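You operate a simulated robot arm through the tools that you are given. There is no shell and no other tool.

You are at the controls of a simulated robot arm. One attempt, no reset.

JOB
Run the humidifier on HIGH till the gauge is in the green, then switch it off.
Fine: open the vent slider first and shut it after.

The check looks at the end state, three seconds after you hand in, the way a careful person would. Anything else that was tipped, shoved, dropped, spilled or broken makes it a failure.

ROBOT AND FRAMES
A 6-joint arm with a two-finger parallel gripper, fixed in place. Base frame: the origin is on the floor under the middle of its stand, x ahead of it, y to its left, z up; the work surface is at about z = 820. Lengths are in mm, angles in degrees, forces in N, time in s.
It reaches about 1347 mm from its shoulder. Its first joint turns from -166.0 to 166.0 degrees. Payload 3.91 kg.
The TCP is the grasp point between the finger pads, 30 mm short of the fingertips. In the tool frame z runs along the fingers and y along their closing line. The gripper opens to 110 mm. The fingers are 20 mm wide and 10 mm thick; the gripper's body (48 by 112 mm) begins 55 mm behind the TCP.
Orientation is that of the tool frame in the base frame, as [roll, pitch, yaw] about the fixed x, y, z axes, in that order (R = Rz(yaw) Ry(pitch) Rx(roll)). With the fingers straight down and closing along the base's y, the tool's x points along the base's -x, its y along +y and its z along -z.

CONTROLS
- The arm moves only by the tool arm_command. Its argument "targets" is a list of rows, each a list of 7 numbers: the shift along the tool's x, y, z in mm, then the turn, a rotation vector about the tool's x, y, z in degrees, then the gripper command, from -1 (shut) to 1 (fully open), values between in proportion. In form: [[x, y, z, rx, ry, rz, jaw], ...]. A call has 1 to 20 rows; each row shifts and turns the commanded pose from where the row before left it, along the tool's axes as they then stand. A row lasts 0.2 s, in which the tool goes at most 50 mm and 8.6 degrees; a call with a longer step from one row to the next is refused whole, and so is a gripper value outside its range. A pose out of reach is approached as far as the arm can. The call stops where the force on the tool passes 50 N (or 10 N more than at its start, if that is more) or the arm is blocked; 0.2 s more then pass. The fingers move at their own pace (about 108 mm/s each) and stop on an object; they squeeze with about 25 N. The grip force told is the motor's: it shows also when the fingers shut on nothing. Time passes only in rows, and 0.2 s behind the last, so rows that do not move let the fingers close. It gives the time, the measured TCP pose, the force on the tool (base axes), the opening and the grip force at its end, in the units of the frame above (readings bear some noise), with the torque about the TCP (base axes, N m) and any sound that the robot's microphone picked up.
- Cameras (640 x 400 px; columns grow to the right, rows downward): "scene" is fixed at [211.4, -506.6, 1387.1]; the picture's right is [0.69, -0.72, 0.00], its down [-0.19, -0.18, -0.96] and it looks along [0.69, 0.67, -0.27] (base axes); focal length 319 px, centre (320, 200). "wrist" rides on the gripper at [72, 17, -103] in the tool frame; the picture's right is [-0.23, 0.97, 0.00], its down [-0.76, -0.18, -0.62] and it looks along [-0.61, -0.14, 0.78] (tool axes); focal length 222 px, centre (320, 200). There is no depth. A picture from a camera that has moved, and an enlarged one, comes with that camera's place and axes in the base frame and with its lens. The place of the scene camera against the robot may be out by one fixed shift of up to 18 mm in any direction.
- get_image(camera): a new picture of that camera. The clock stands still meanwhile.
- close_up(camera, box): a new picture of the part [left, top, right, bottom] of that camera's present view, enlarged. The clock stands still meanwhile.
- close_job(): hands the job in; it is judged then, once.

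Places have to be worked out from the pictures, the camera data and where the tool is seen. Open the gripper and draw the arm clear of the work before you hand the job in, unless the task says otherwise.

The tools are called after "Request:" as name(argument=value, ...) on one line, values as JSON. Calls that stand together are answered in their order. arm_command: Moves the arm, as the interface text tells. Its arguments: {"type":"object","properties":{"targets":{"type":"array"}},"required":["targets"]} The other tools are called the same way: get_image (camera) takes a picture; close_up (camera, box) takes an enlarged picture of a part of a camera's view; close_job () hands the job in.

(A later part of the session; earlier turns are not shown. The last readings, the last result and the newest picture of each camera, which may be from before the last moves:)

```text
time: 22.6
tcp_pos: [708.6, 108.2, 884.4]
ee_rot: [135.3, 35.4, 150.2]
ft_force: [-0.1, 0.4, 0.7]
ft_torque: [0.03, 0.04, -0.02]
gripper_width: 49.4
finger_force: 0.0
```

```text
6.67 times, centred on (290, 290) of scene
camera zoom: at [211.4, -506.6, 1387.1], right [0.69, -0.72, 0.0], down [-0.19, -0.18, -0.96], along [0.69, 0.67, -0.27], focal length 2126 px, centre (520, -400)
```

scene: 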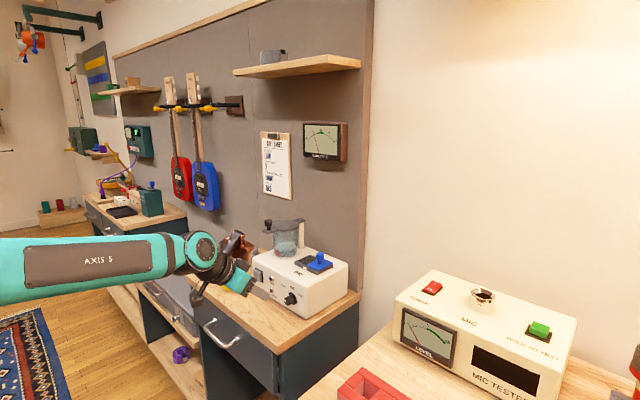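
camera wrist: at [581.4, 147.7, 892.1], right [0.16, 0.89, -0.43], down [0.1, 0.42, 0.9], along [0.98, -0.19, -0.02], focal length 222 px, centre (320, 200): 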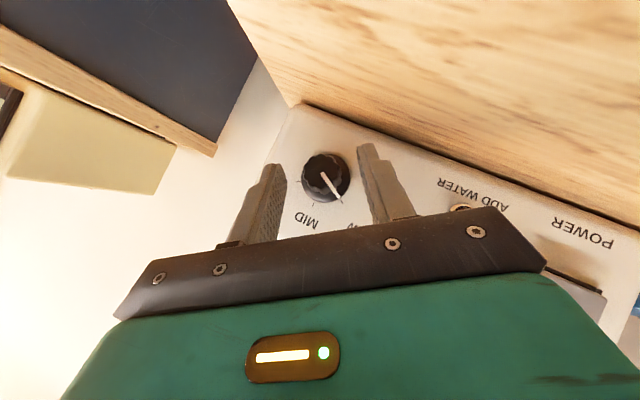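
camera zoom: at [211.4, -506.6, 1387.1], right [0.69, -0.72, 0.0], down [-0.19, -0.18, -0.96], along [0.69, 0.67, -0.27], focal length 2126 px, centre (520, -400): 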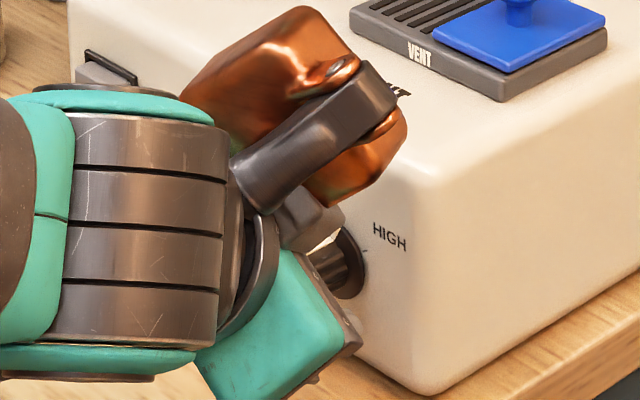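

Released cleanly. The pointer sits about 18° past MID and about 43° short of HIGH. I'll wind the open gripper back 49° around the dial for the second grip.

Request:
arm_command(targets=[[1.47, -0.25, -0.65, 4.95, 0, -4.95, -0.1], [0.07, 1.68, 0.07, 4.95, 0, -4.95, -0.1], [0.07, 1.68, 0.07, 4.95, 0, -4.95, -0.1], [0.07, 1.68, 0.07, 4.95, 0, -4.95, -0.1], [0.07, 1.68, 0.07, 4.95, 0, -4.95, -0.1], [0.07, 1.68, 0.07, 4.95, 0, -4.95, -0.1], [0.07, 1.68, 0.07, 4.95, 0, -4.95, -0.1], [0, 0, 0, 0, 0, 0, -0.1]])

Request:
close_up(camera="wrist", box=[230, 110, 410, 220])

```text
time: 24.4
tcp_pos: [708.0, 119.7, 885.4]
ee_rot: [-160.4, 43.4, -166.4]
ft_force: [-0.2, 1.5, 0.1]
ft_torque: [0.02, -0.02, 0.01]
gripper_width: 49.6
finger_force: 0.1
```

```text
3.56 times, centred on (320, 165) of wrist
camera zoom: at [581.5, 139.7, 902.5], right [0.16, 0.98, -0.08], down [0.1, 0.07, 0.99], along [0.98, -0.17, -0.09], focal length 790 px, centre (320, 324)
```

zoom: 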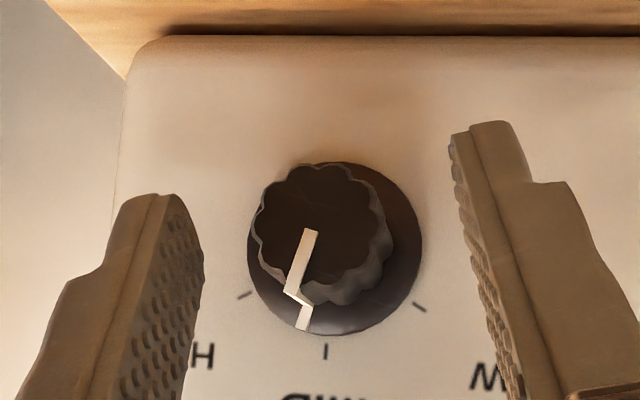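

The second grip position is good: pointer 17° past MID, about 41° to HIGH. I'll close and twist the first 21°.

Request:
arm_command(targets=[[0, 0, 0, 0, 0, 0, -0.35], [0, 0, 0, 0, 0, 0, -0.6], [0, 0, 0, 0, 0, 0, -1], [0, 0, 0, 0, 0, 0, -1], [0.07, -1.68, 0.07, -4.95, 0, 4.95, -1], [0.07, -1.68, 0.07, -4.95, 0, 4.95, -1], [0.07, -1.68, 0.07, -4.95, 0, 4.95, -1], [0, 0, 0, 0, 0, 0, -1]])

Request:
close_up(camera="wrist", box=[230, 110, 410, 220])

```text
time: 26.2
tcp_pos: [706.5, 113.4, 885.4]
ee_rot: [170.2, 44.7, 173.0]
ft_force: [-5.4, -6.5, 8.5]
ft_torque: [-0.08, -0.68, -0.1]
gripper_width: 24.8
finger_force: 45.1
```

```text
3.56 times, centred on (320, 165) of wrist
camera zoom: at [581.6, 126.1, 909.6], right [0.16, 0.95, 0.28], down [0.1, -0.3, 0.95], along [0.98, -0.12, -0.14], focal length 790 px, centre (320, 324)
```

zoom: 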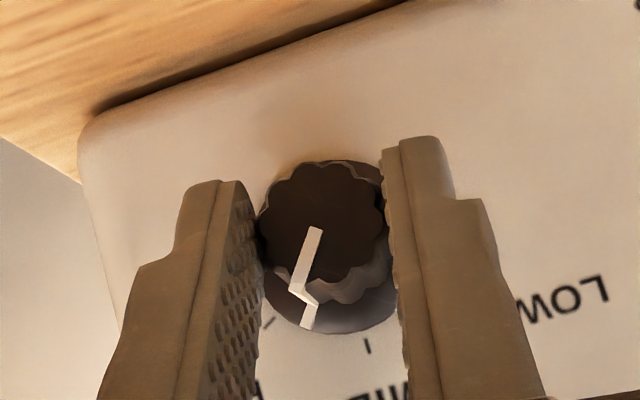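

The dial follows, with only about 12 N on the tool. The pointer is closing on the HIGH tick, so I'll twist 21° more.

Request:
arm_command(targets=[[0.07, -1.68, 0.07, -4.95, 0, 4.95, -1], [0.07, -1.68, 0.07, -4.95, 0, 4.95, -1], [0.07, -1.68, 0.07, -4.95, 0, 4.95, -1], [0, 0, 0, 0, 0, 0, -1]])

Request:
close_up(camera="wrist", box=[230, 110, 410, 220])

```text
time: 27.2
tcp_pos: [707.0, 107.8, 884.6]
ee_rot: [143.0, 38.8, 154.8]
ft_force: [8.3, -0.6, 17.2]
ft_torque: [0.14, -0.7, -0.01]
gripper_width: 24.6
finger_force: 45.0
```

```text
3.56 times, centred on (320, 165) of wrist
camera zoom: at [581.8, 111.8, 911.8], right [0.16, 0.78, 0.6], down [0.1, -0.62, 0.78], along [0.98, -0.07, -0.17], focal length 790 px, centre (320, 324)
```

zoom: 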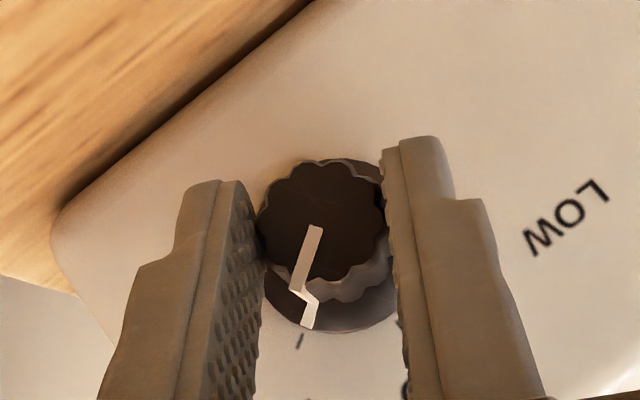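

The pointer is within about 3° of the HIGH tick. I'll turn the last 3°, then release and check.

Request:
arm_command(targets=[[0.01, -0.72, 0.01, -2.12, 0, 2.12, -1], [0, 0, 0, 0, 0, 0, -1], [0, 0, 0, 0, 0, 0, -0.5], [0, 0, 0, 0, 0, 0, -0.1], [0, 0, 0, 0, 0, 0, -0.1]])

Request:
close_up(camera="wrist", box=[230, 110, 410, 220])

```text
time: 28.4
tcp_pos: [707.3, 107.0, 883.1]
ee_rot: [139.7, 37.3, 152.8]
ft_force: [0.3, -0.2, -0.5]
ft_torque: [0.01, 0.01, -0.01]
gripper_width: 49.1
finger_force: 0.0
```

```text
3.56 times, centred on (320, 165) of wrist
camera zoom: at [581.4, 109.5, 911.3], right [0.16, 0.75, 0.64], down [0.1, -0.66, 0.75], along [0.98, -0.06, -0.18], focal length 790 px, centre (320, 324)
```

zoom: 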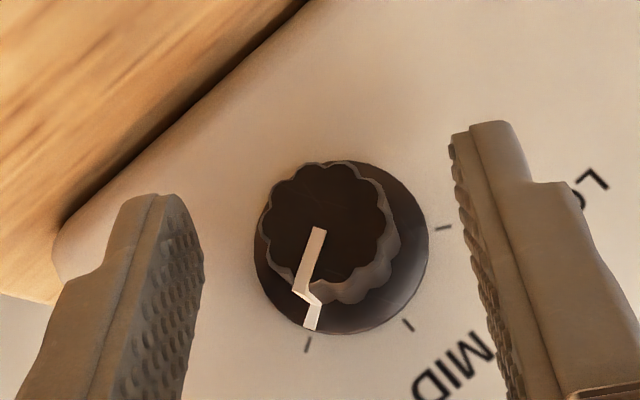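

The dial is released with its pointer right on HIGH. I'll back out along the tool axis, level the roll, close the jaws and move across to just in front of the POWER button (about [735, 273, 888]).

Request:
arm_command(targets=[[0, 0, -30, 0, 0, 0, -0.1], [0, 0, -30, 0, 0, 0, -0.1], [0, 0, 0, 5.48, 0, -5.48, -0.1], [0, 0, 0, 5.48, 0, -5.48, -0.5], [0, 0, 0, 5.48, 0, -5.48, -1], [0, 0, 0, 5.48, 0, -5.48, -1], [0, 47, 0, 0, 0, 0, -1], [0, 47, 0, 0, 0, 0, -1], [0, 47, 0, 0, 0, 0, -1], [0, 47, 0, 0, 0, 0, -1], [0, 0, 0, 0, 0, 0, -1]])

Request:
get_image(camera="wrist")

Request:
get_image(camera="scene")

```text
time: 30.8
tcp_pos: [663.9, 274.6, 919.8]
ee_rot: [-179.9, 45.0, 180.0]
ft_force: [0.1, 0.1, 0.9]
ft_torque: [-0.03, 0.01, 0.0]
gripper_width: 0.0
finger_force: 24.8
```

```text
taken
camera wrist: at [538.8, 290.4, 941.4], right [0.16, 0.97, 0.16], down [0.1, -0.18, 0.98], along [0.98, -0.14, -0.12], focal length 222 px, centre (320, 200)
```

wrist: 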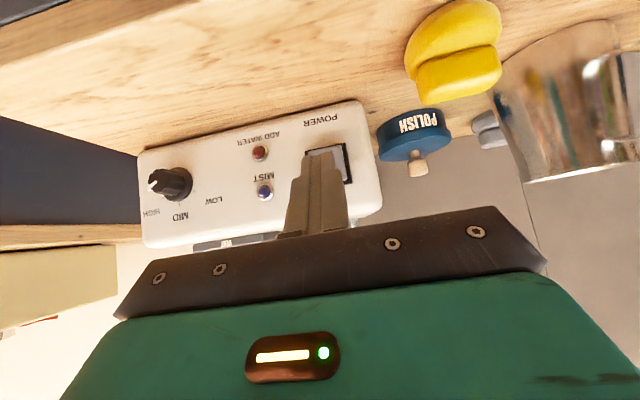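

```text
taken
```

scene: 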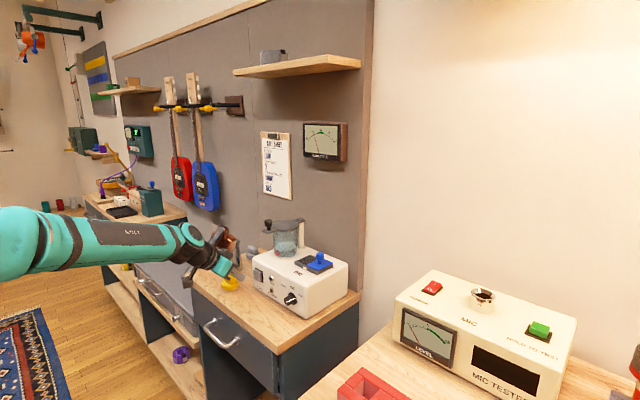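

I have views of both lamps and the dial. Here I'll zoom on the button relative to the fingertips, and on the gauge for a baseline reading.

Request:
close_up(camera="wrist", box=[230, 90, 390, 210])

Request:
close_up(camera="scene", box=[300, 118, 350, 164])

Request:
close_up(camera="scene", box=[190, 220, 320, 320])

```text
3.33 times, centred on (310, 150) of wrist
camera zoom: at [538.8, 290.4, 941.4], right [0.16, 0.97, 0.16], down [0.1, -0.18, 0.98], along [0.98, -0.14, -0.12], focal length 740 px, centre (353, 367)
```

zoom: 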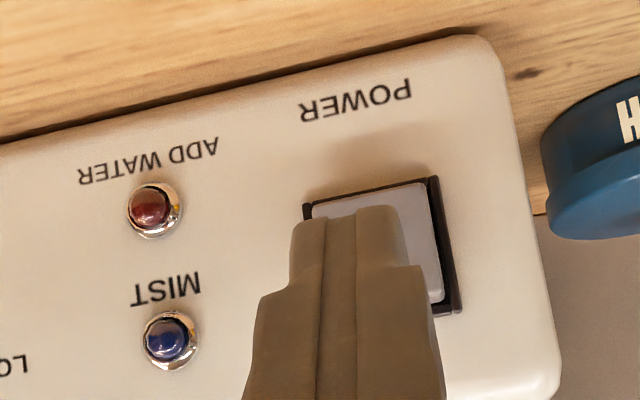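

```text
8.70 times, centred on (325, 141) of scene
camera zoom: at [211.4, -506.6, 1387.1], right [0.69, -0.72, 0.0], down [-0.19, -0.18, -0.96], along [0.69, 0.67, -0.27], focal length 2773 px, centre (276, 713)
```

zoom: 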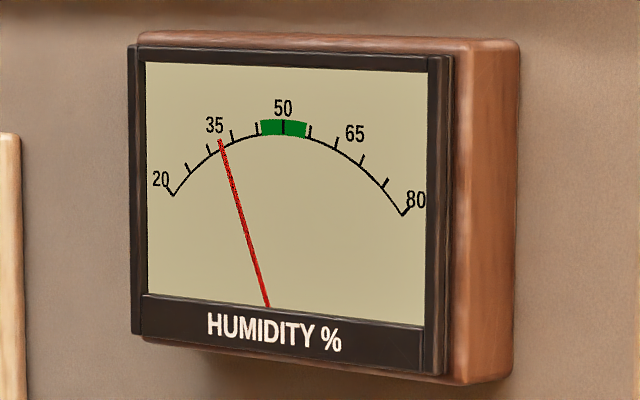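

```text
4.00 times, centred on (255, 270) of scene
camera zoom: at [211.4, -506.6, 1387.1], right [0.69, -0.72, 0.0], down [-0.19, -0.18, -0.96], along [0.69, 0.67, -0.27], focal length 1276 px, centre (580, -80)
```

zoom: 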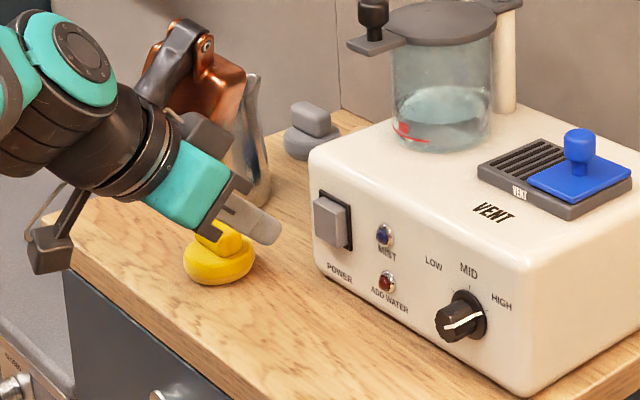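

The gauge reads about 36% and green spans 45–55. The dial pointer is on HIGH and the button centre is at about [735, 274, 886]. I'll approach and ease the fingertip edge forward toward the button face.

Request:
arm_command(targets=[[-3.9, 0, 18, 0, 0, 0, -1], [-3.9, 0, 18, 0, 0, 0, -1], [-2.83, 0, 2.83, 0, 0, 0, -1], [-2.12, 0, 2.12, 0, 0, 0, -1], [0, 0, 0, 0, 0, 0, -1]])

Request:
close_up(camera="scene", box=[220, 240, 320, 320])

```text
time: 32.0
tcp_pos: [703.6, 272.8, 900.1]
ee_rot: [180.0, 45.0, -180.0]
ft_force: [0.5, 0.1, 0.4]
ft_torque: [-0.03, -0.03, 0.0]
gripper_width: 0.0
finger_force: 24.8
```

```text
5.00 times, centred on (270, 280) of scene
camera zoom: at [211.4, -506.6, 1387.1], right [0.69, -0.72, 0.0], down [-0.19, -0.18, -0.96], along [0.69, 0.67, -0.27], focal length 1595 px, centre (570, -200)
```

zoom: 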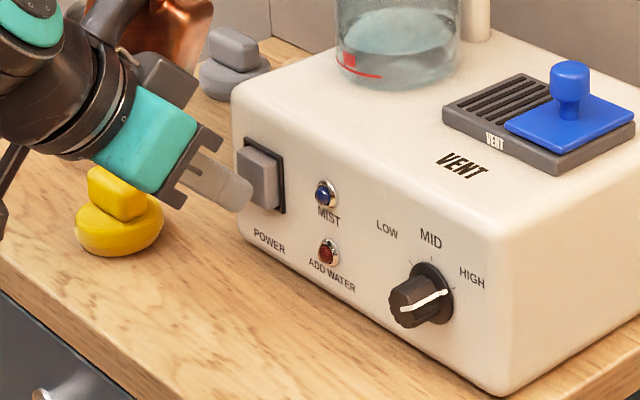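

The fingertip is just short of the button with no contact yet. I'll press forward along +x in 2 mm rows, watching force and listening for a click.

Request:
arm_command(targets=[[-1.41, 0, 1.41, 0, 0, 0, -1], [-1.41, 0, 1.41, 0, 0, 0, -1], [-1.41, 0, 1.41, 0, 0, 0, -1]])

Request:
close_up(camera="scene", box=[220, 240, 320, 320])

```text
time: 32.8
tcp_pos: [708.1, 273.1, 900.1]
ee_rot: [-180.0, 44.9, -179.9]
ft_force: [-1.9, 1.6, -0.2]
ft_torque: [0.01, 0.03, 0.02]
gripper_width: 0.0
finger_force: 25.4
heard: click
```

```text
5.00 times, centred on (270, 280) of scene
camera zoom: at [211.4, -506.6, 1387.1], right [0.69, -0.72, 0.0], down [-0.19, -0.18, -0.96], along [0.69, 0.67, -0.27], focal length 1595 px, centre (570, -200)
```

zoom: 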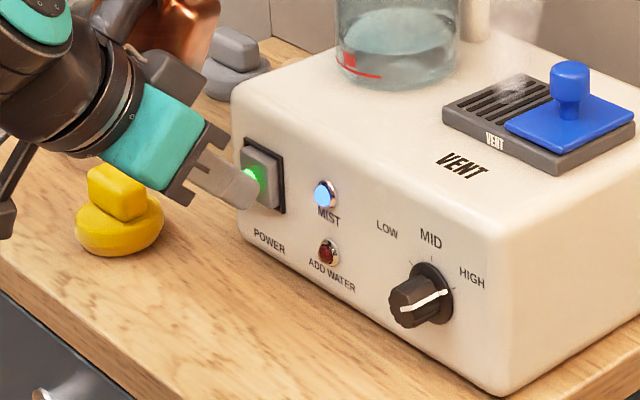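

Click heard: POWER glows green, the MIST lamp is lit, and vapour rises from the open vent. I'll back off 6 mm to release the button and watch the gauge.

Request:
arm_command(targets=[[4.24, 0, -4.24, 0, 0, 0, -1]])

Request:
close_up(camera="scene", box=[300, 118, 350, 164])

Request:
close_up(camera="scene", box=[220, 200, 340, 320])

```text
time: 33.2
tcp_pos: [702.3, 273.3, 899.2]
ee_rot: [-179.9, 45.0, 180.0]
ft_force: [1.2, 0.5, -0.4]
ft_torque: [-0.01, -0.02, 0.01]
gripper_width: 0.2
finger_force: 25.3
```

```text
8.70 times, centred on (325, 141) of scene
camera zoom: at [211.4, -506.6, 1387.1], right [0.69, -0.72, 0.0], down [-0.19, -0.18, -0.96], along [0.69, 0.67, -0.27], focal length 2773 px, centre (276, 713)
```

zoom: 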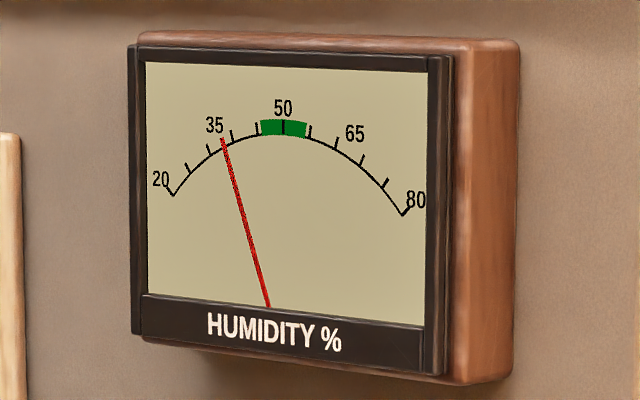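

```text
3.33 times, centred on (280, 260) of scene
camera zoom: at [211.4, -506.6, 1387.1], right [0.69, -0.72, 0.0], down [-0.19, -0.18, -0.96], along [0.69, 0.67, -0.27], focal length 1063 px, centre (453, 0)
```

zoom: 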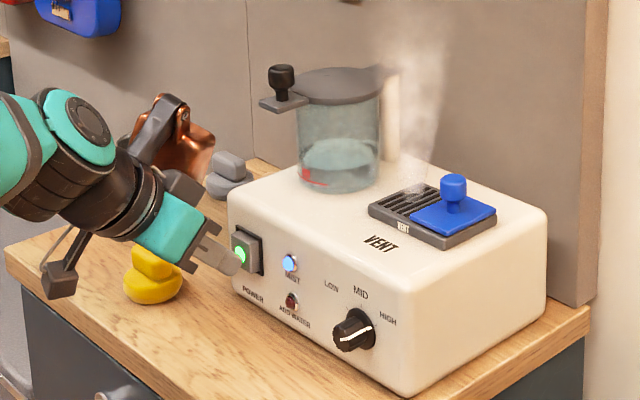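

The power is latched on with HIGH set, and the needle is just starting to move (about 36.5). I'll hold still for 2 s and re-read.

Request:
arm_command(targets=[[0, 0, 0, 0, 0, 0, -1], [0, 0, 0, 0, 0, 0, -1], [0, 0, 0, 0, 0, 0, -1], [0, 0, 0, 0, 0, 0, -1], [0, 0, 0, 0, 0, 0, -1], [0, 0, 0, 0, 0, 0, -1], [0, 0, 0, 0, 0, 0, -1], [0, 0, 0, 0, 0, 0, -1], [0, 0, 0, 0, 0, 0, -1]])

Request:
close_up(camera="scene", box=[300, 118, 350, 164])

Request:
close_up(camera="scene", box=[220, 200, 340, 320])

```text
time: 35.2
tcp_pos: [703.3, 272.7, 900.2]
ee_rot: [180.0, 45.0, 180.0]
ft_force: [-0.3, 0.5, 0.3]
ft_torque: [0.04, 0.01, 0.02]
gripper_width: 0.2
finger_force: 25.2
```

```text
8.70 times, centred on (325, 141) of scene
camera zoom: at [211.4, -506.6, 1387.1], right [0.69, -0.72, 0.0], down [-0.19, -0.18, -0.96], along [0.69, 0.67, -0.27], focal length 2773 px, centre (276, 713)
```

zoom: 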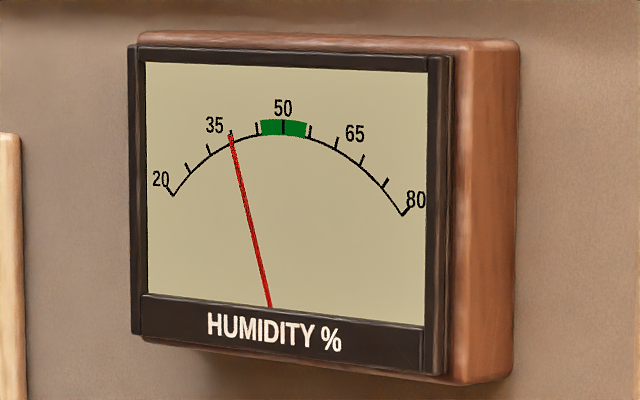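

```text
3.33 times, centred on (280, 260) of scene
camera zoom: at [211.4, -506.6, 1387.1], right [0.69, -0.72, 0.0], down [-0.19, -0.18, -0.96], along [0.69, 0.67, -0.27], focal length 1063 px, centre (453, 0)
```

zoom: 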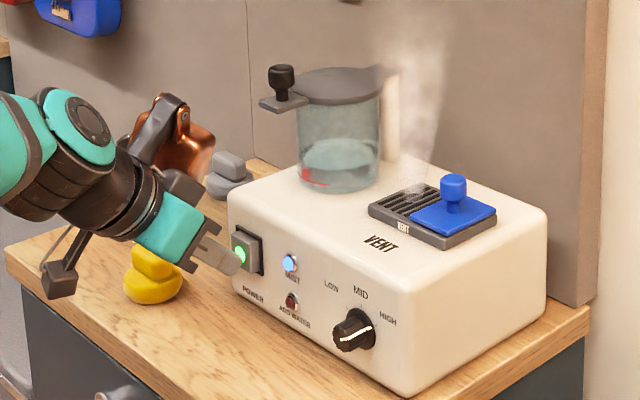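

About 38% now, rising at roughly 0.9%/s (ticks are 6% apart). I'll wait 4 s more and re-check, along with the ADD WATER lamp.

Request:
arm_command(targets=[[0, 0, 0, 0, 0, 0, -1], [0, 0, 0, 0, 0, 0, -1], [0, 0, 0, 0, 0, 0, -1], [0, 0, 0, 0, 0, 0, -1], [0, 0, 0, 0, 0, 0, -1], [0, 0, 0, 0, 0, 0, -1], [0, 0, 0, 0, 0, 0, -1], [0, 0, 0, 0, 0, 0, -1], [0, 0, 0, 0, 0, 0, -1], [0, 0, 0, 0, 0, 0, -1], [0, 0, 0, 0, 0, 0, -1], [0, 0, 0, 0, 0, 0, -1], [0, 0, 0, 0, 0, 0, -1], [0, 0, 0, 0, 0, 0, -1], [0, 0, 0, 0, 0, 0, -1], [0, 0, 0, 0, 0, 0, -1], [0, 0, 0, 0, 0, 0, -1], [0, 0, 0, 0, 0, 0, -1], [0, 0, 0, 0, 0, 0, -1]])

Request:
close_up(camera="scene", box=[300, 118, 350, 164])

Request:
close_up(camera="scene", box=[220, 200, 340, 320])

```text
time: 39.2
tcp_pos: [702.1, 273.5, 900.5]
ee_rot: [-180.0, 45.0, -180.0]
ft_force: [0.1, 0.2, 0.1]
ft_torque: [-0.02, -0.01, -0.01]
gripper_width: 0.2
finger_force: 25.0
```

```text
8.70 times, centred on (325, 141) of scene
camera zoom: at [211.4, -506.6, 1387.1], right [0.69, -0.72, 0.0], down [-0.19, -0.18, -0.96], along [0.69, 0.67, -0.27], focal length 2773 px, centre (276, 713)
```

zoom: 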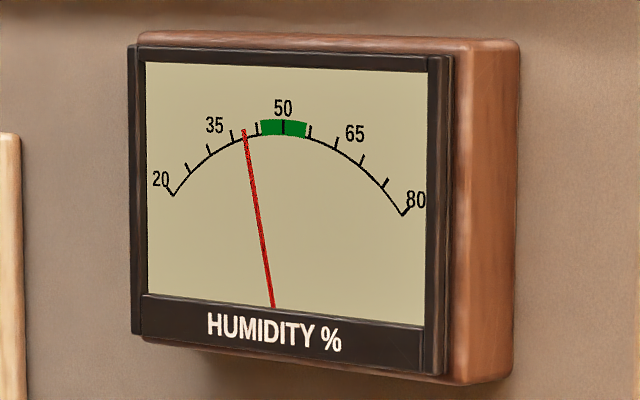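

```text
3.33 times, centred on (280, 260) of scene
camera zoom: at [211.4, -506.6, 1387.1], right [0.69, -0.72, 0.0], down [-0.19, -0.18, -0.96], along [0.69, 0.67, -0.27], focal length 1063 px, centre (453, 0)
```

zoom: 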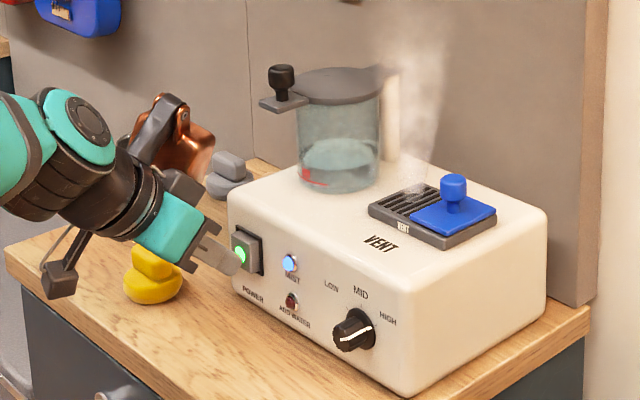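

About 41% and the ADD WATER lamp is still dark. I'll hold another 4 s.

Request:
arm_command(targets=[[0, 0, 0, 0, 0, 0, -1], [0, 0, 0, 0, 0, 0, -1], [0, 0, 0, 0, 0, 0, -1], [0, 0, 0, 0, 0, 0, -1], [0, 0, 0, 0, 0, 0, -1], [0, 0, 0, 0, 0, 0, -1], [0, 0, 0, 0, 0, 0, -1], [0, 0, 0, 0, 0, 0, -1], [0, 0, 0, 0, 0, 0, -1], [0, 0, 0, 0, 0, 0, -1], [0, 0, 0, 0, 0, 0, -1], [0, 0, 0, 0, 0, 0, -1], [0, 0, 0, 0, 0, 0, -1], [0, 0, 0, 0, 0, 0, -1], [0, 0, 0, 0, 0, 0, -1], [0, 0, 0, 0, 0, 0, -1], [0, 0, 0, 0, 0, 0, -1], [0, 0, 0, 0, 0, 0, -1], [0, 0, 0, 0, 0, 0, -1]])

Request:
close_up(camera="scene", box=[300, 118, 350, 164])

Request:
close_up(camera="scene", box=[220, 200, 340, 320])

```text
time: 43.2
tcp_pos: [702.6, 272.4, 899.0]
ee_rot: [-180.0, 45.0, 180.0]
ft_force: [0.0, -0.2, -0.8]
ft_torque: [-0.02, -0.02, -0.03]
gripper_width: 0.0
finger_force: 25.5
```

```text
8.70 times, centred on (325, 141) of scene
camera zoom: at [211.4, -506.6, 1387.1], right [0.69, -0.72, 0.0], down [-0.19, -0.18, -0.96], along [0.69, 0.67, -0.27], focal length 2773 px, centre (276, 713)
```

zoom: 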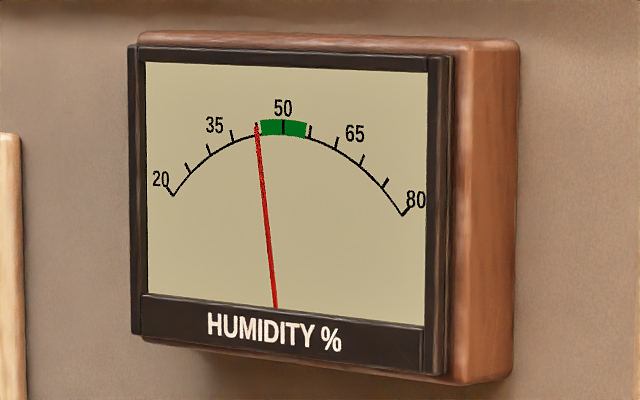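

```text
3.33 times, centred on (280, 260) of scene
camera zoom: at [211.4, -506.6, 1387.1], right [0.69, -0.72, 0.0], down [-0.19, -0.18, -0.96], along [0.69, 0.67, -0.27], focal length 1063 px, centre (453, 0)
```

zoom: 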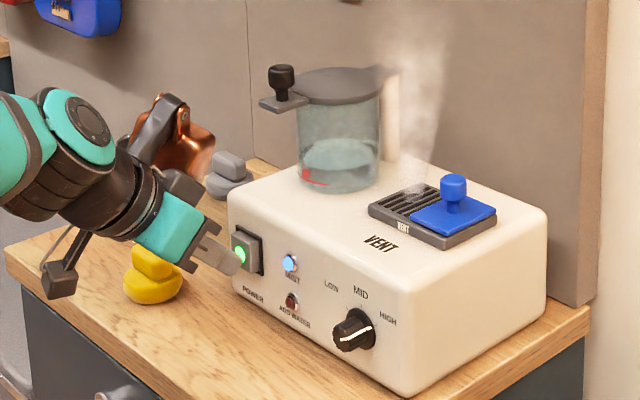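

44%, right at the edge of the green, with a steady 0.75%/s. I want it near the middle of the band, so I'll hold about 4 s more and read again.

Request:
arm_command(targets=[[0, 0, 0, 0, 0, 0, -1], [0, 0, 0, 0, 0, 0, -1], [0, 0, 0, 0, 0, 0, -1], [0, 0, 0, 0, 0, 0, -1], [0, 0, 0, 0, 0, 0, -1], [0, 0, 0, 0, 0, 0, -1], [0, 0, 0, 0, 0, 0, -1], [0, 0, 0, 0, 0, 0, -1], [0, 0, 0, 0, 0, 0, -1], [0, 0, 0, 0, 0, 0, -1], [0, 0, 0, 0, 0, 0, -1], [0, 0, 0, 0, 0, 0, -1], [0, 0, 0, 0, 0, 0, -1], [0, 0, 0, 0, 0, 0, -1], [0, 0, 0, 0, 0, 0, -1], [0, 0, 0, 0, 0, 0, -1], [0, 0, 0, 0, 0, 0, -1], [0, 0, 0, 0, 0, 0, -1], [0, 0, 0, 0, 0, 0, -1]])

Request:
close_up(camera="scene", box=[300, 118, 350, 164])

```text
time: 47.2
tcp_pos: [701.7, 272.5, 899.8]
ee_rot: [-180.0, 45.1, 180.0]
ft_force: [-0.2, 0.6, -0.7]
ft_torque: [0.02, 0.01, 0.01]
gripper_width: 0.0
finger_force: 25.3
```

```text
8.70 times, centred on (325, 141) of scene
camera zoom: at [211.4, -506.6, 1387.1], right [0.69, -0.72, 0.0], down [-0.19, -0.18, -0.96], along [0.69, 0.67, -0.27], focal length 2773 px, centre (276, 713)
```

zoom: 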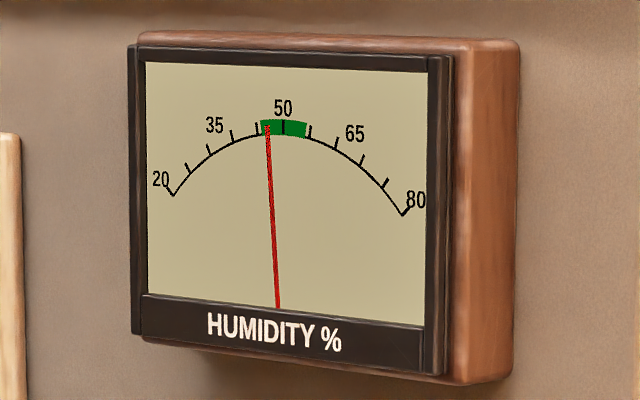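

About 47%, inside the green. After another 2.6 s it should be near 49–50, so I'll wait that long and then press POWER again in 2 mm rows in the same move.

Request:
arm_command(targets=[[0, 0, 0, 0, 0, 0, -1], [0, 0, 0, 0, 0, 0, -1], [0, 0, 0, 0, 0, 0, -1], [0, 0, 0, 0, 0, 0, -1], [0, 0, 0, 0, 0, 0, -1], [0, 0, 0, 0, 0, 0, -1], [0, 0, 0, 0, 0, 0, -1], [0, 0, 0, 0, 0, 0, -1], [0, 0, 0, 0, 0, 0, -1], [0, 0, 0, 0, 0, 0, -1], [0, 0, 0, 0, 0, 0, -1], [0, 0, 0, 0, 0, 0, -1], [0, 0, 0, 0, 0, 0, -1], [-1.41, 0, 1.41, 0, 0, 0, -1], [-1.41, 0, 1.41, 0, 0, 0, -1], [-1.41, 0, 1.41, 0, 0, 0, -1]])

Request:
close_up(camera="scene", box=[300, 118, 350, 164])

Request:
close_up(camera="scene", box=[220, 200, 340, 320])

```text
time: 50.6
tcp_pos: [708.9, 273.7, 901.1]
ee_rot: [-179.9, 45.0, 179.9]
ft_force: [-2.0, -0.3, -0.3]
ft_torque: [-0.02, 0.04, -0.01]
gripper_width: 0.0
finger_force: 25.7
heard: click
```

```text
8.70 times, centred on (325, 141) of scene
camera zoom: at [211.4, -506.6, 1387.1], right [0.69, -0.72, 0.0], down [-0.19, -0.18, -0.96], along [0.69, 0.67, -0.27], focal length 2773 px, centre (276, 713)
```

zoom: 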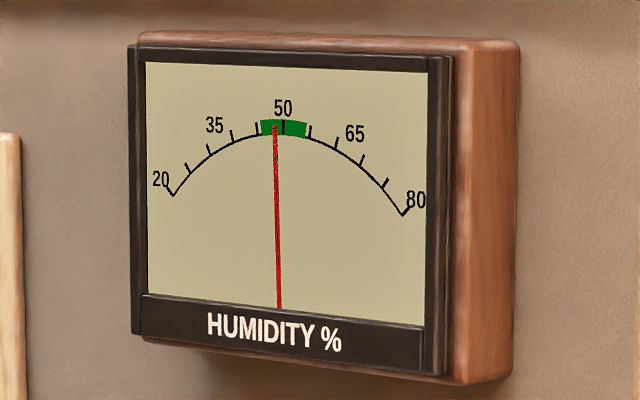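

```text
3.33 times, centred on (280, 260) of scene
camera zoom: at [211.4, -506.6, 1387.1], right [0.69, -0.72, 0.0], down [-0.19, -0.18, -0.96], along [0.69, 0.67, -0.27], focal length 1063 px, centre (453, 0)
```

zoom: 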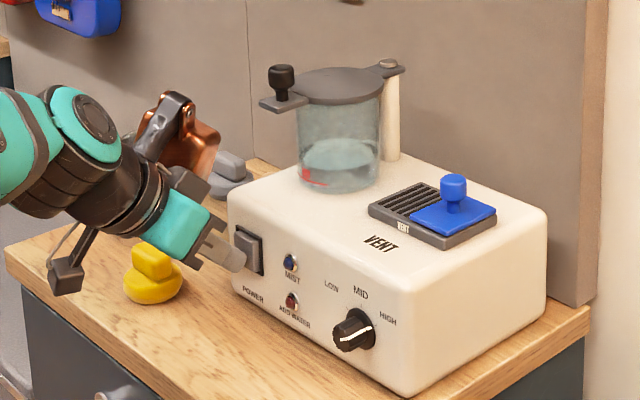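

Click: POWER and MIST lamps are dark, the vapour has stopped and the gauge sits at about 48.5, in the green. I'll back straight off the button, then raise the arm.

Request:
arm_command(targets=[[4.24, 0, -4.24, 0, 0, 0, -1], [24, 0, -24, 0, 0, 0, -1], [-33.6, 0, -33.6, 0, 0, 0, -1], [-33.6, 0, -33.6, 0, 0, 0, -1], [-33.6, 0, -33.6, 0, 0, 0, -1], [-33.6, 0, -33.6, 0, 0, 0, -1], [0, 0, 0, 0, 0, 0, -1]])

Request:
close_up(camera="scene", box=[300, 118, 350, 164])

Request:
get_image(camera="scene")

```text
time: 52.2
tcp_pos: [665.4, 272.7, 1089.8]
ee_rot: [-180.0, 45.0, 179.9]
ft_force: [0.1, -0.5, 0.3]
ft_torque: [0.0, -0.01, 0.0]
gripper_width: 0.0
finger_force: 25.1
```

```text
8.70 times, centred on (325, 141) of scene
camera zoom: at [211.4, -506.6, 1387.1], right [0.69, -0.72, 0.0], down [-0.19, -0.18, -0.96], along [0.69, 0.67, -0.27], focal length 2773 px, centre (276, 713)
```

zoom: 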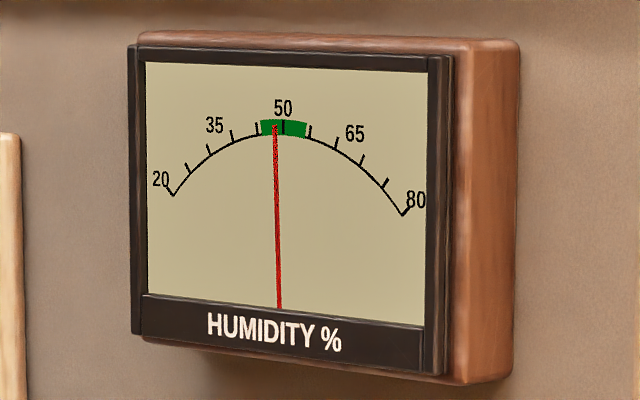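

```text
taken
```

scene: 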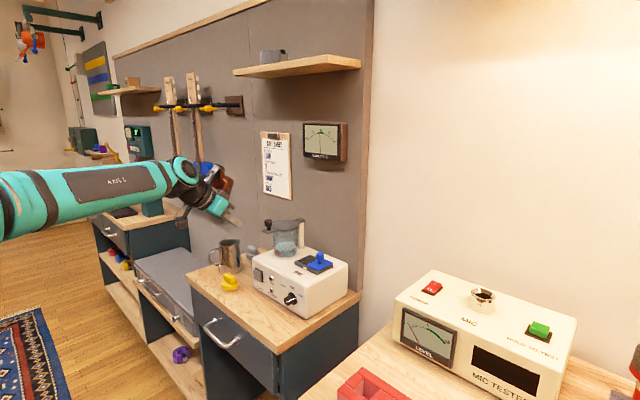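

The needle is holding at 48.5 with the power off. Next I'll travel right at a safe height, bring the tool vertical, and hover over the slider knob (now at y≈98) with the jaws at about 40 mm.

Request:
arm_command(targets=[[0, -43, 0, 0, 0, 0, -1], [0, -43, 0, 0, 0, 0, -1], [0, -43, 0, 0, 0, 0, -1], [0, -43, 0, 0, 0, 0, -0.25], [0, 0, 0, 0, 7.5, 0, -0.25], [0, 0, 0, 0, 7.5, 0, -0.25], [0, 0, 0, 0, 7.5, 0, -0.25], [0, 0, 0, 0, 7.5, 0, -0.25], [0, 0, 0, 0, 7.5, 0, -0.25], [0, 0, 0, 0, 7.5, 0, -0.25], [-43, 0, 0, 0, 0, 0, -0.25], [-43, 0, 0, 0, 0, 0, -0.25], [-43, 0, 0, 0, 0, 0, -0.25], [-43, 0, 0, 0, 0, 0, -0.25], [0, 0, 0, 0, 0, 0, -0.25]])

Request:
get_image(camera="wrist")

Request:
get_image(camera="scene")

```text
time: 55.4
tcp_pos: [838.6, 102.2, 1087.2]
ee_rot: [-180.0, 0.0, -180.0]
ft_force: [0.3, 0.1, 0.0]
ft_torque: [0.02, 0.02, 0.0]
gripper_width: 41.3
finger_force: 0.0
```

```text
taken
camera wrist: at [764.8, 118.0, 1190.8], right [0.23, 0.97, 0.0], down [0.76, -0.18, 0.62], along [0.61, -0.14, -0.78], focal length 222 px, centre (320, 200)
```

wrist: 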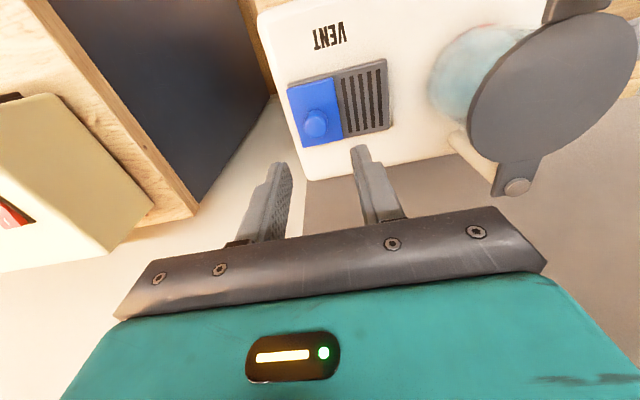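

```text
taken
```

scene: 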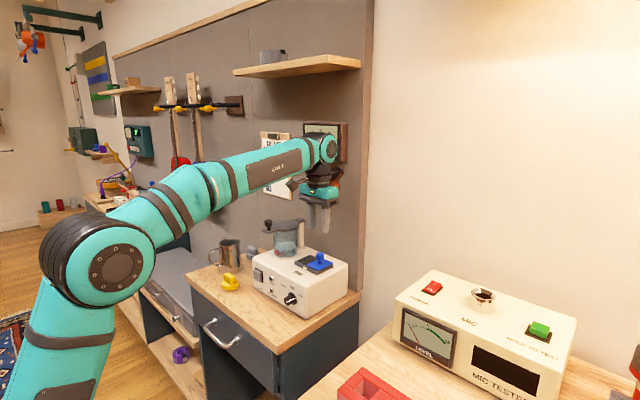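

The knob is at about [838, 97] under the jaws. I'll shift 3 mm toward −y to centre and descend to TCP z≈991 around it.

Request:
arm_command(targets=[[0, -3, 30, 0, 0, 0, -0.25], [0, 0, 30, 0, 0, 0, -0.25], [0, 0, 22, 0, 0, 0, -0.25], [0, 0, 14, 0, 0, 0, -0.25], [0, 0, 0, 0, 0, 0, -0.25]])

Request:
close_up(camera="wrist", box=[200, 60, 440, 230])

Request:
close_up(camera="scene", box=[270, 220, 350, 280])

```text
time: 56.6
tcp_pos: [840.2, 100.0, 993.5]
ee_rot: [-179.9, 0.0, -180.0]
ft_force: [0.0, -0.6, -0.5]
ft_torque: [0.02, 0.05, -0.01]
gripper_width: 41.4
finger_force: 0.0
```

```text
2.35 times, centred on (320, 145) of wrist
camera zoom: at [766.1, 115.2, 1097.5], right [0.23, 0.97, 0.0], down [0.76, -0.18, 0.62], along [0.61, -0.14, -0.78], focal length 523 px, centre (320, 329)
```

zoom: 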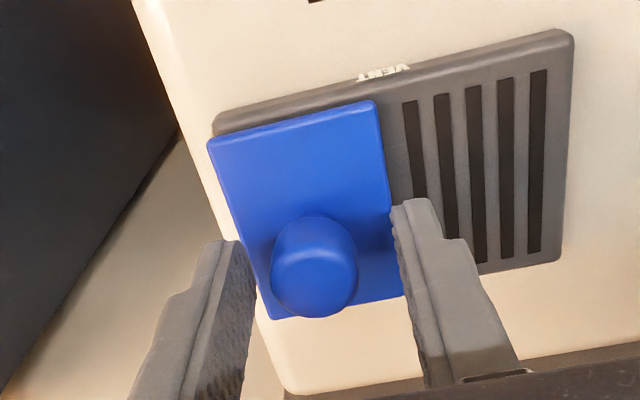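

```text
6.67 times, centred on (310, 250) of scene
camera zoom: at [211.4, -506.6, 1387.1], right [0.69, -0.72, 0.0], down [-0.19, -0.18, -0.96], along [0.69, 0.67, -0.27], focal length 2126 px, centre (387, -133)
```

zoom: 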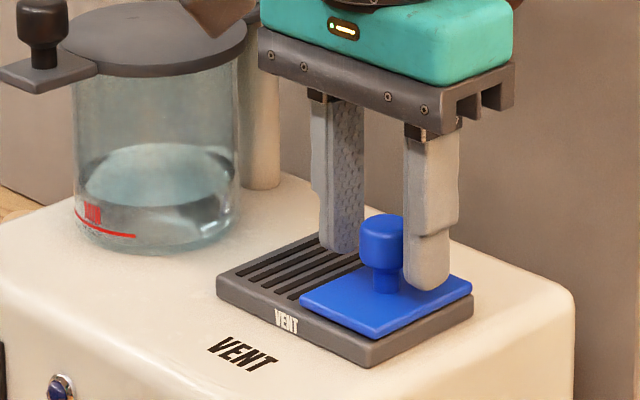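

The fingers straddle the knob without contact. I'll narrow the cage to 30 mm and push the slider toward +y (shut) with the −y finger.

Request:
arm_command(targets=[[0, 0, 2, 0, 0, 0, -0.45], [0, 0, 0, 0, 0, 0, -0.45], [0, 6, 0, 0, 0, 0, -0.45], [0, 6, 0, 0, 0, 0, -0.45], [0, 6, 0, 0, 0, 0, -0.45], [0, 6, 0, 0, 0, 0, -0.45], [0, 6, 0, 0, 0, 0, -0.45], [0, 6, 0, 0, 0, 0, -0.45], [0, 0, 0, 0, 0, 0, -0.45]])

Request:
close_up(camera="wrist", box=[200, 60, 440, 230])

```text
time: 58.6
tcp_pos: [840.0, 134.8, 992.0]
ee_rot: [179.9, 0.0, -180.0]
ft_force: [0.2, -1.0, 0.0]
ft_torque: [0.0, 0.04, -0.01]
gripper_width: 30.3
finger_force: 0.0
```

```text
2.35 times, centred on (320, 145) of wrist
camera zoom: at [766.4, 150.4, 1095.7], right [0.23, 0.97, 0.0], down [0.76, -0.18, 0.62], along [0.61, -0.14, -0.78], focal length 523 px, centre (320, 329)
```

zoom: 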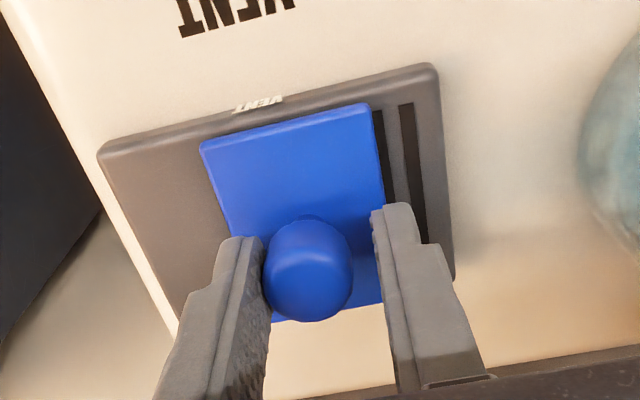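

The slider is moving freely and only about 1½ slots are still showing. Continue +y in shorter steps toward the stop (TCP y≈149).

Request:
arm_command(targets=[[0, 4, 0, 0, 0, 0, -0.45], [0, 4, 0, 0, 0, 0, -0.45], [0, 3, 0, 0, 0, 0, -0.45], [0, 2, 0, 0, 0, 0, -0.45], [0, 0, 0, 0, 0, 0, -0.45]])

Request:
close_up(camera="wrist", box=[200, 60, 440, 230])

```text
time: 59.8
tcp_pos: [840.5, 147.7, 992.7]
ee_rot: [180.0, 0.0, 180.0]
ft_force: [-0.2, -1.5, 0.0]
ft_torque: [0.04, 0.0, -0.03]
gripper_width: 30.7
finger_force: 0.7
```

```text
2.35 times, centred on (320, 145) of wrist
camera zoom: at [767.0, 163.2, 1095.3], right [0.23, 0.97, 0.0], down [0.76, -0.18, 0.62], along [0.61, -0.14, -0.78], focal length 523 px, centre (320, 329)
```

zoom: 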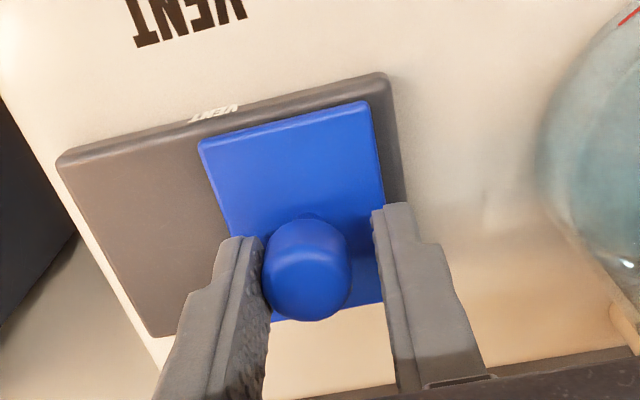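

All slots are covered, with no stop force yet. I'll nudge 1.5 mm at a time to seat it against the end stop.

Request:
arm_command(targets=[[0, 1.5, 0, 0, 0, 0, -0.45], [0, 1.5, 0, 0, 0, 0, -0.45], [0, 0, 0, 0, 0, 0, -0.45]])

Request:
close_up(camera="wrist", box=[200, 60, 440, 230])

```text
time: 60.6
tcp_pos: [840.6, 151.6, 991.5]
ee_rot: [-180.0, -0.1, -179.9]
ft_force: [-0.3, -1.0, 0.4]
ft_torque: [0.03, 0.04, -0.01]
gripper_width: 30.5
finger_force: 0.6
```

```text
2.35 times, centred on (320, 145) of wrist
camera zoom: at [767.0, 166.1, 1095.9], right [0.23, 0.97, 0.0], down [0.76, -0.18, 0.62], along [0.61, -0.14, -0.78], focal length 523 px, centre (320, 329)
```

zoom: 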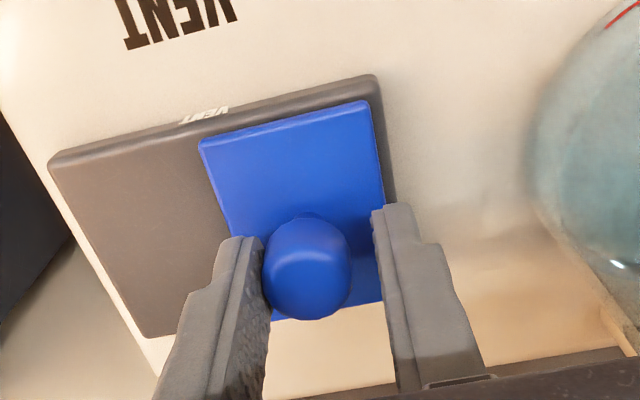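

Still only about 1 N of sliding friction, so it isn't on the stop yet. Another 3 mm in small steps.

Request:
arm_command(targets=[[0, 1.5, 0, 0, 0, 0, -0.45], [0, 1.5, 0, 0, 0, 0, -0.45], [0, 0, 0, 0, 0, 0, -0.45]])

Request:
close_up(camera="wrist", box=[200, 60, 440, 230])

Request:
close_up(camera="scene", box=[250, 180, 350, 280])

```text
time: 61.4
tcp_pos: [841.0, 153.3, 992.8]
ee_rot: [179.9, 0.0, -180.0]
ft_force: [-2.7, -6.2, -0.7]
ft_torque: [-0.07, 0.06, -0.05]
gripper_width: 33.5
finger_force: 2.6
```

```text
2.35 times, centred on (320, 145) of wrist
camera zoom: at [767.0, 168.4, 1096.1], right [0.23, 0.97, 0.0], down [0.76, -0.18, 0.62], along [0.61, -0.14, -0.78], focal length 523 px, centre (320, 329)
```

zoom: 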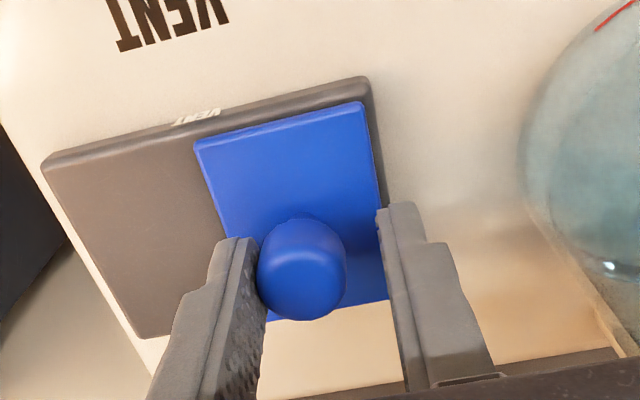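

```text
4.00 times, centred on (300, 230) of scene
camera zoom: at [211.4, -506.6, 1387.1], right [0.69, -0.72, 0.0], down [-0.19, -0.18, -0.96], along [0.69, 0.67, -0.27], focal length 1276 px, centre (400, 80)
```

zoom: 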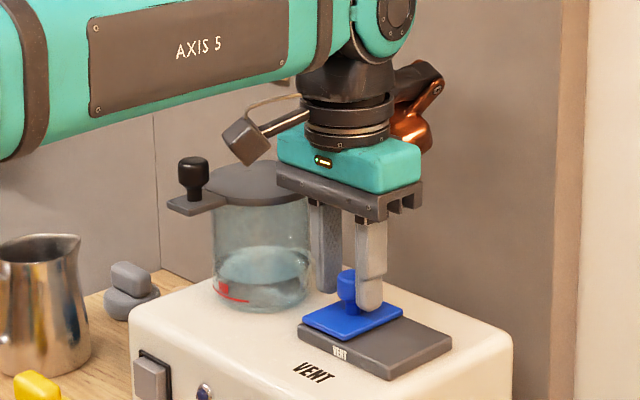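

The slider is seated on the shut stop (6 N). I'll open slightly and re-centre so neither finger drags the knob, lift straight up and draw the arm well clear toward the base.

Request:
arm_command(targets=[[0, -2.5, 0, 0, 0, 0, -0.3], [0, -2, 0, 0, 0, 0, -0.25], [0, 0, -10, 0, 0, 0, -0.25], [0, 0, -30, 0, 0, 0, -0.25], [0, 0, -40, 0, 0, 0, -0.25], [0, 0, -40, 0, 0, 0, -0.25], [45, 0, 0, 0, 0, 0, -0.25], [45, 0, 0, 0, 0, 0, 0.3], [45, 0, 0, 0, 0, 0, 0.6], [45, 0, 0, 0, 0, 0, 1], [40, 0, -20, 0, 0, 0, 1], [40, 0, -20, 0, 0, 0, 1], [0, 0, 0, 0, 0, 0, 1]])

Request:
get_image(camera="scene")

Request:
get_image(camera="wrist")

Request:
close_up(camera="scene", box=[300, 118, 350, 164])

Request:
close_up(camera="scene", box=[220, 200, 350, 320])

```text
time: 64.2
tcp_pos: [578.7, 147.4, 1148.8]
ee_rot: [180.0, 0.0, 180.0]
ft_force: [0.1, -0.8, -0.4]
ft_torque: [0.02, 0.0, -0.03]
gripper_width: 110.0
finger_force: 0.1
```

```text
taken
```

scene: 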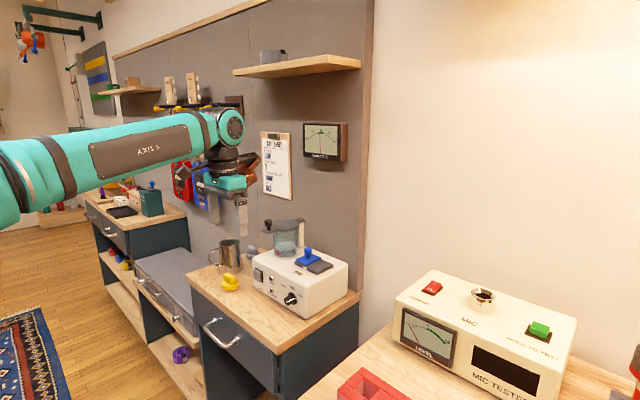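

```text
taken
camera wrist: at [505.2, 162.2, 1252.8], right [0.23, 0.97, 0.0], down [0.76, -0.18, 0.62], along [0.61, -0.14, -0.78], focal length 222 px, centre (320, 200)
```

wrist: 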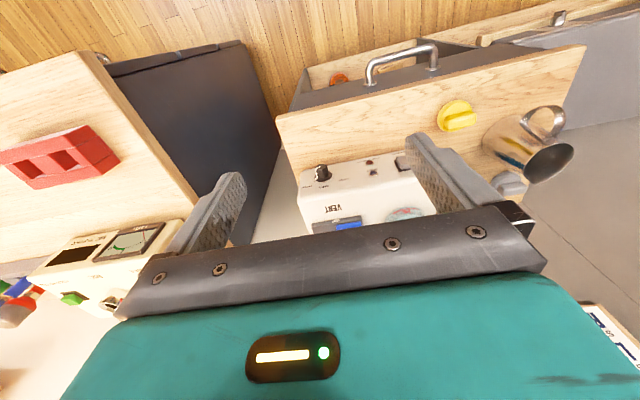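

```text
8.70 times, centred on (325, 141) of scene
camera zoom: at [211.4, -506.6, 1387.1], right [0.69, -0.72, 0.0], down [-0.19, -0.18, -0.96], along [0.69, 0.67, -0.27], focal length 2773 px, centre (276, 713)
```

zoom: 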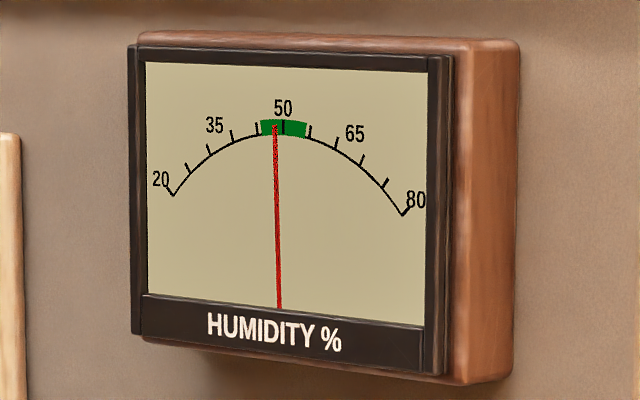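

```text
3.33 times, centred on (285, 260) of scene
camera zoom: at [211.4, -506.6, 1387.1], right [0.69, -0.72, 0.0], down [-0.19, -0.18, -0.96], along [0.69, 0.67, -0.27], focal length 1063 px, centre (437, 0)
```

zoom: 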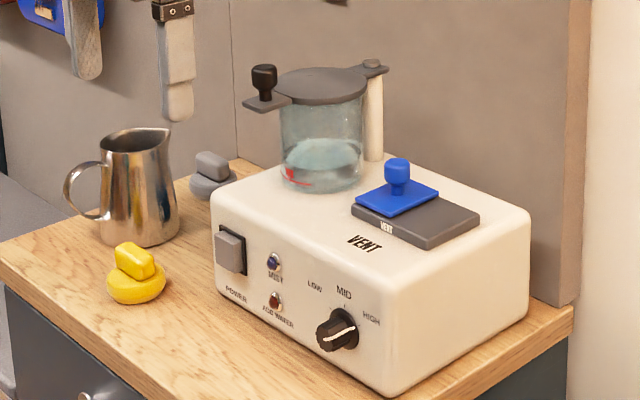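

The gauge holds at about 48.5% in the green. POWER and MIST are dark, and the slider is back at its original shut end with no slots showing. The jug, yellow item, tank and lid stand as they did at the start, and the arm is clear with the gripper open. One last zoom on the slider before handing in.

Request:
close_up(camera="scene", box=[285, 240, 345, 280])

Request:
close_up(camera="scene", box=[248, 260, 308, 310])

```text
10.00 times, centred on (315, 260) of scene
camera zoom: at [211.4, -506.6, 1387.1], right [0.69, -0.72, 0.0], down [-0.19, -0.18, -0.96], along [0.69, 0.67, -0.27], focal length 3189 px, centre (370, -400)
```

zoom: 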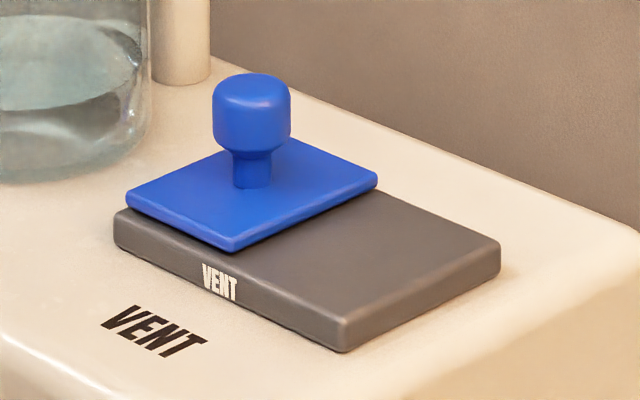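

```text
8.00 times, centred on (278, 285) of scene
camera zoom: at [211.4, -506.6, 1387.1], right [0.69, -0.72, 0.0], down [-0.19, -0.18, -0.96], along [0.69, 0.67, -0.27], focal length 2551 px, centre (656, -480)
```

zoom: 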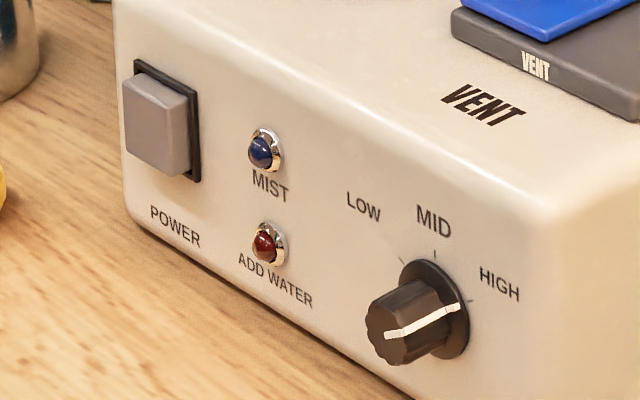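

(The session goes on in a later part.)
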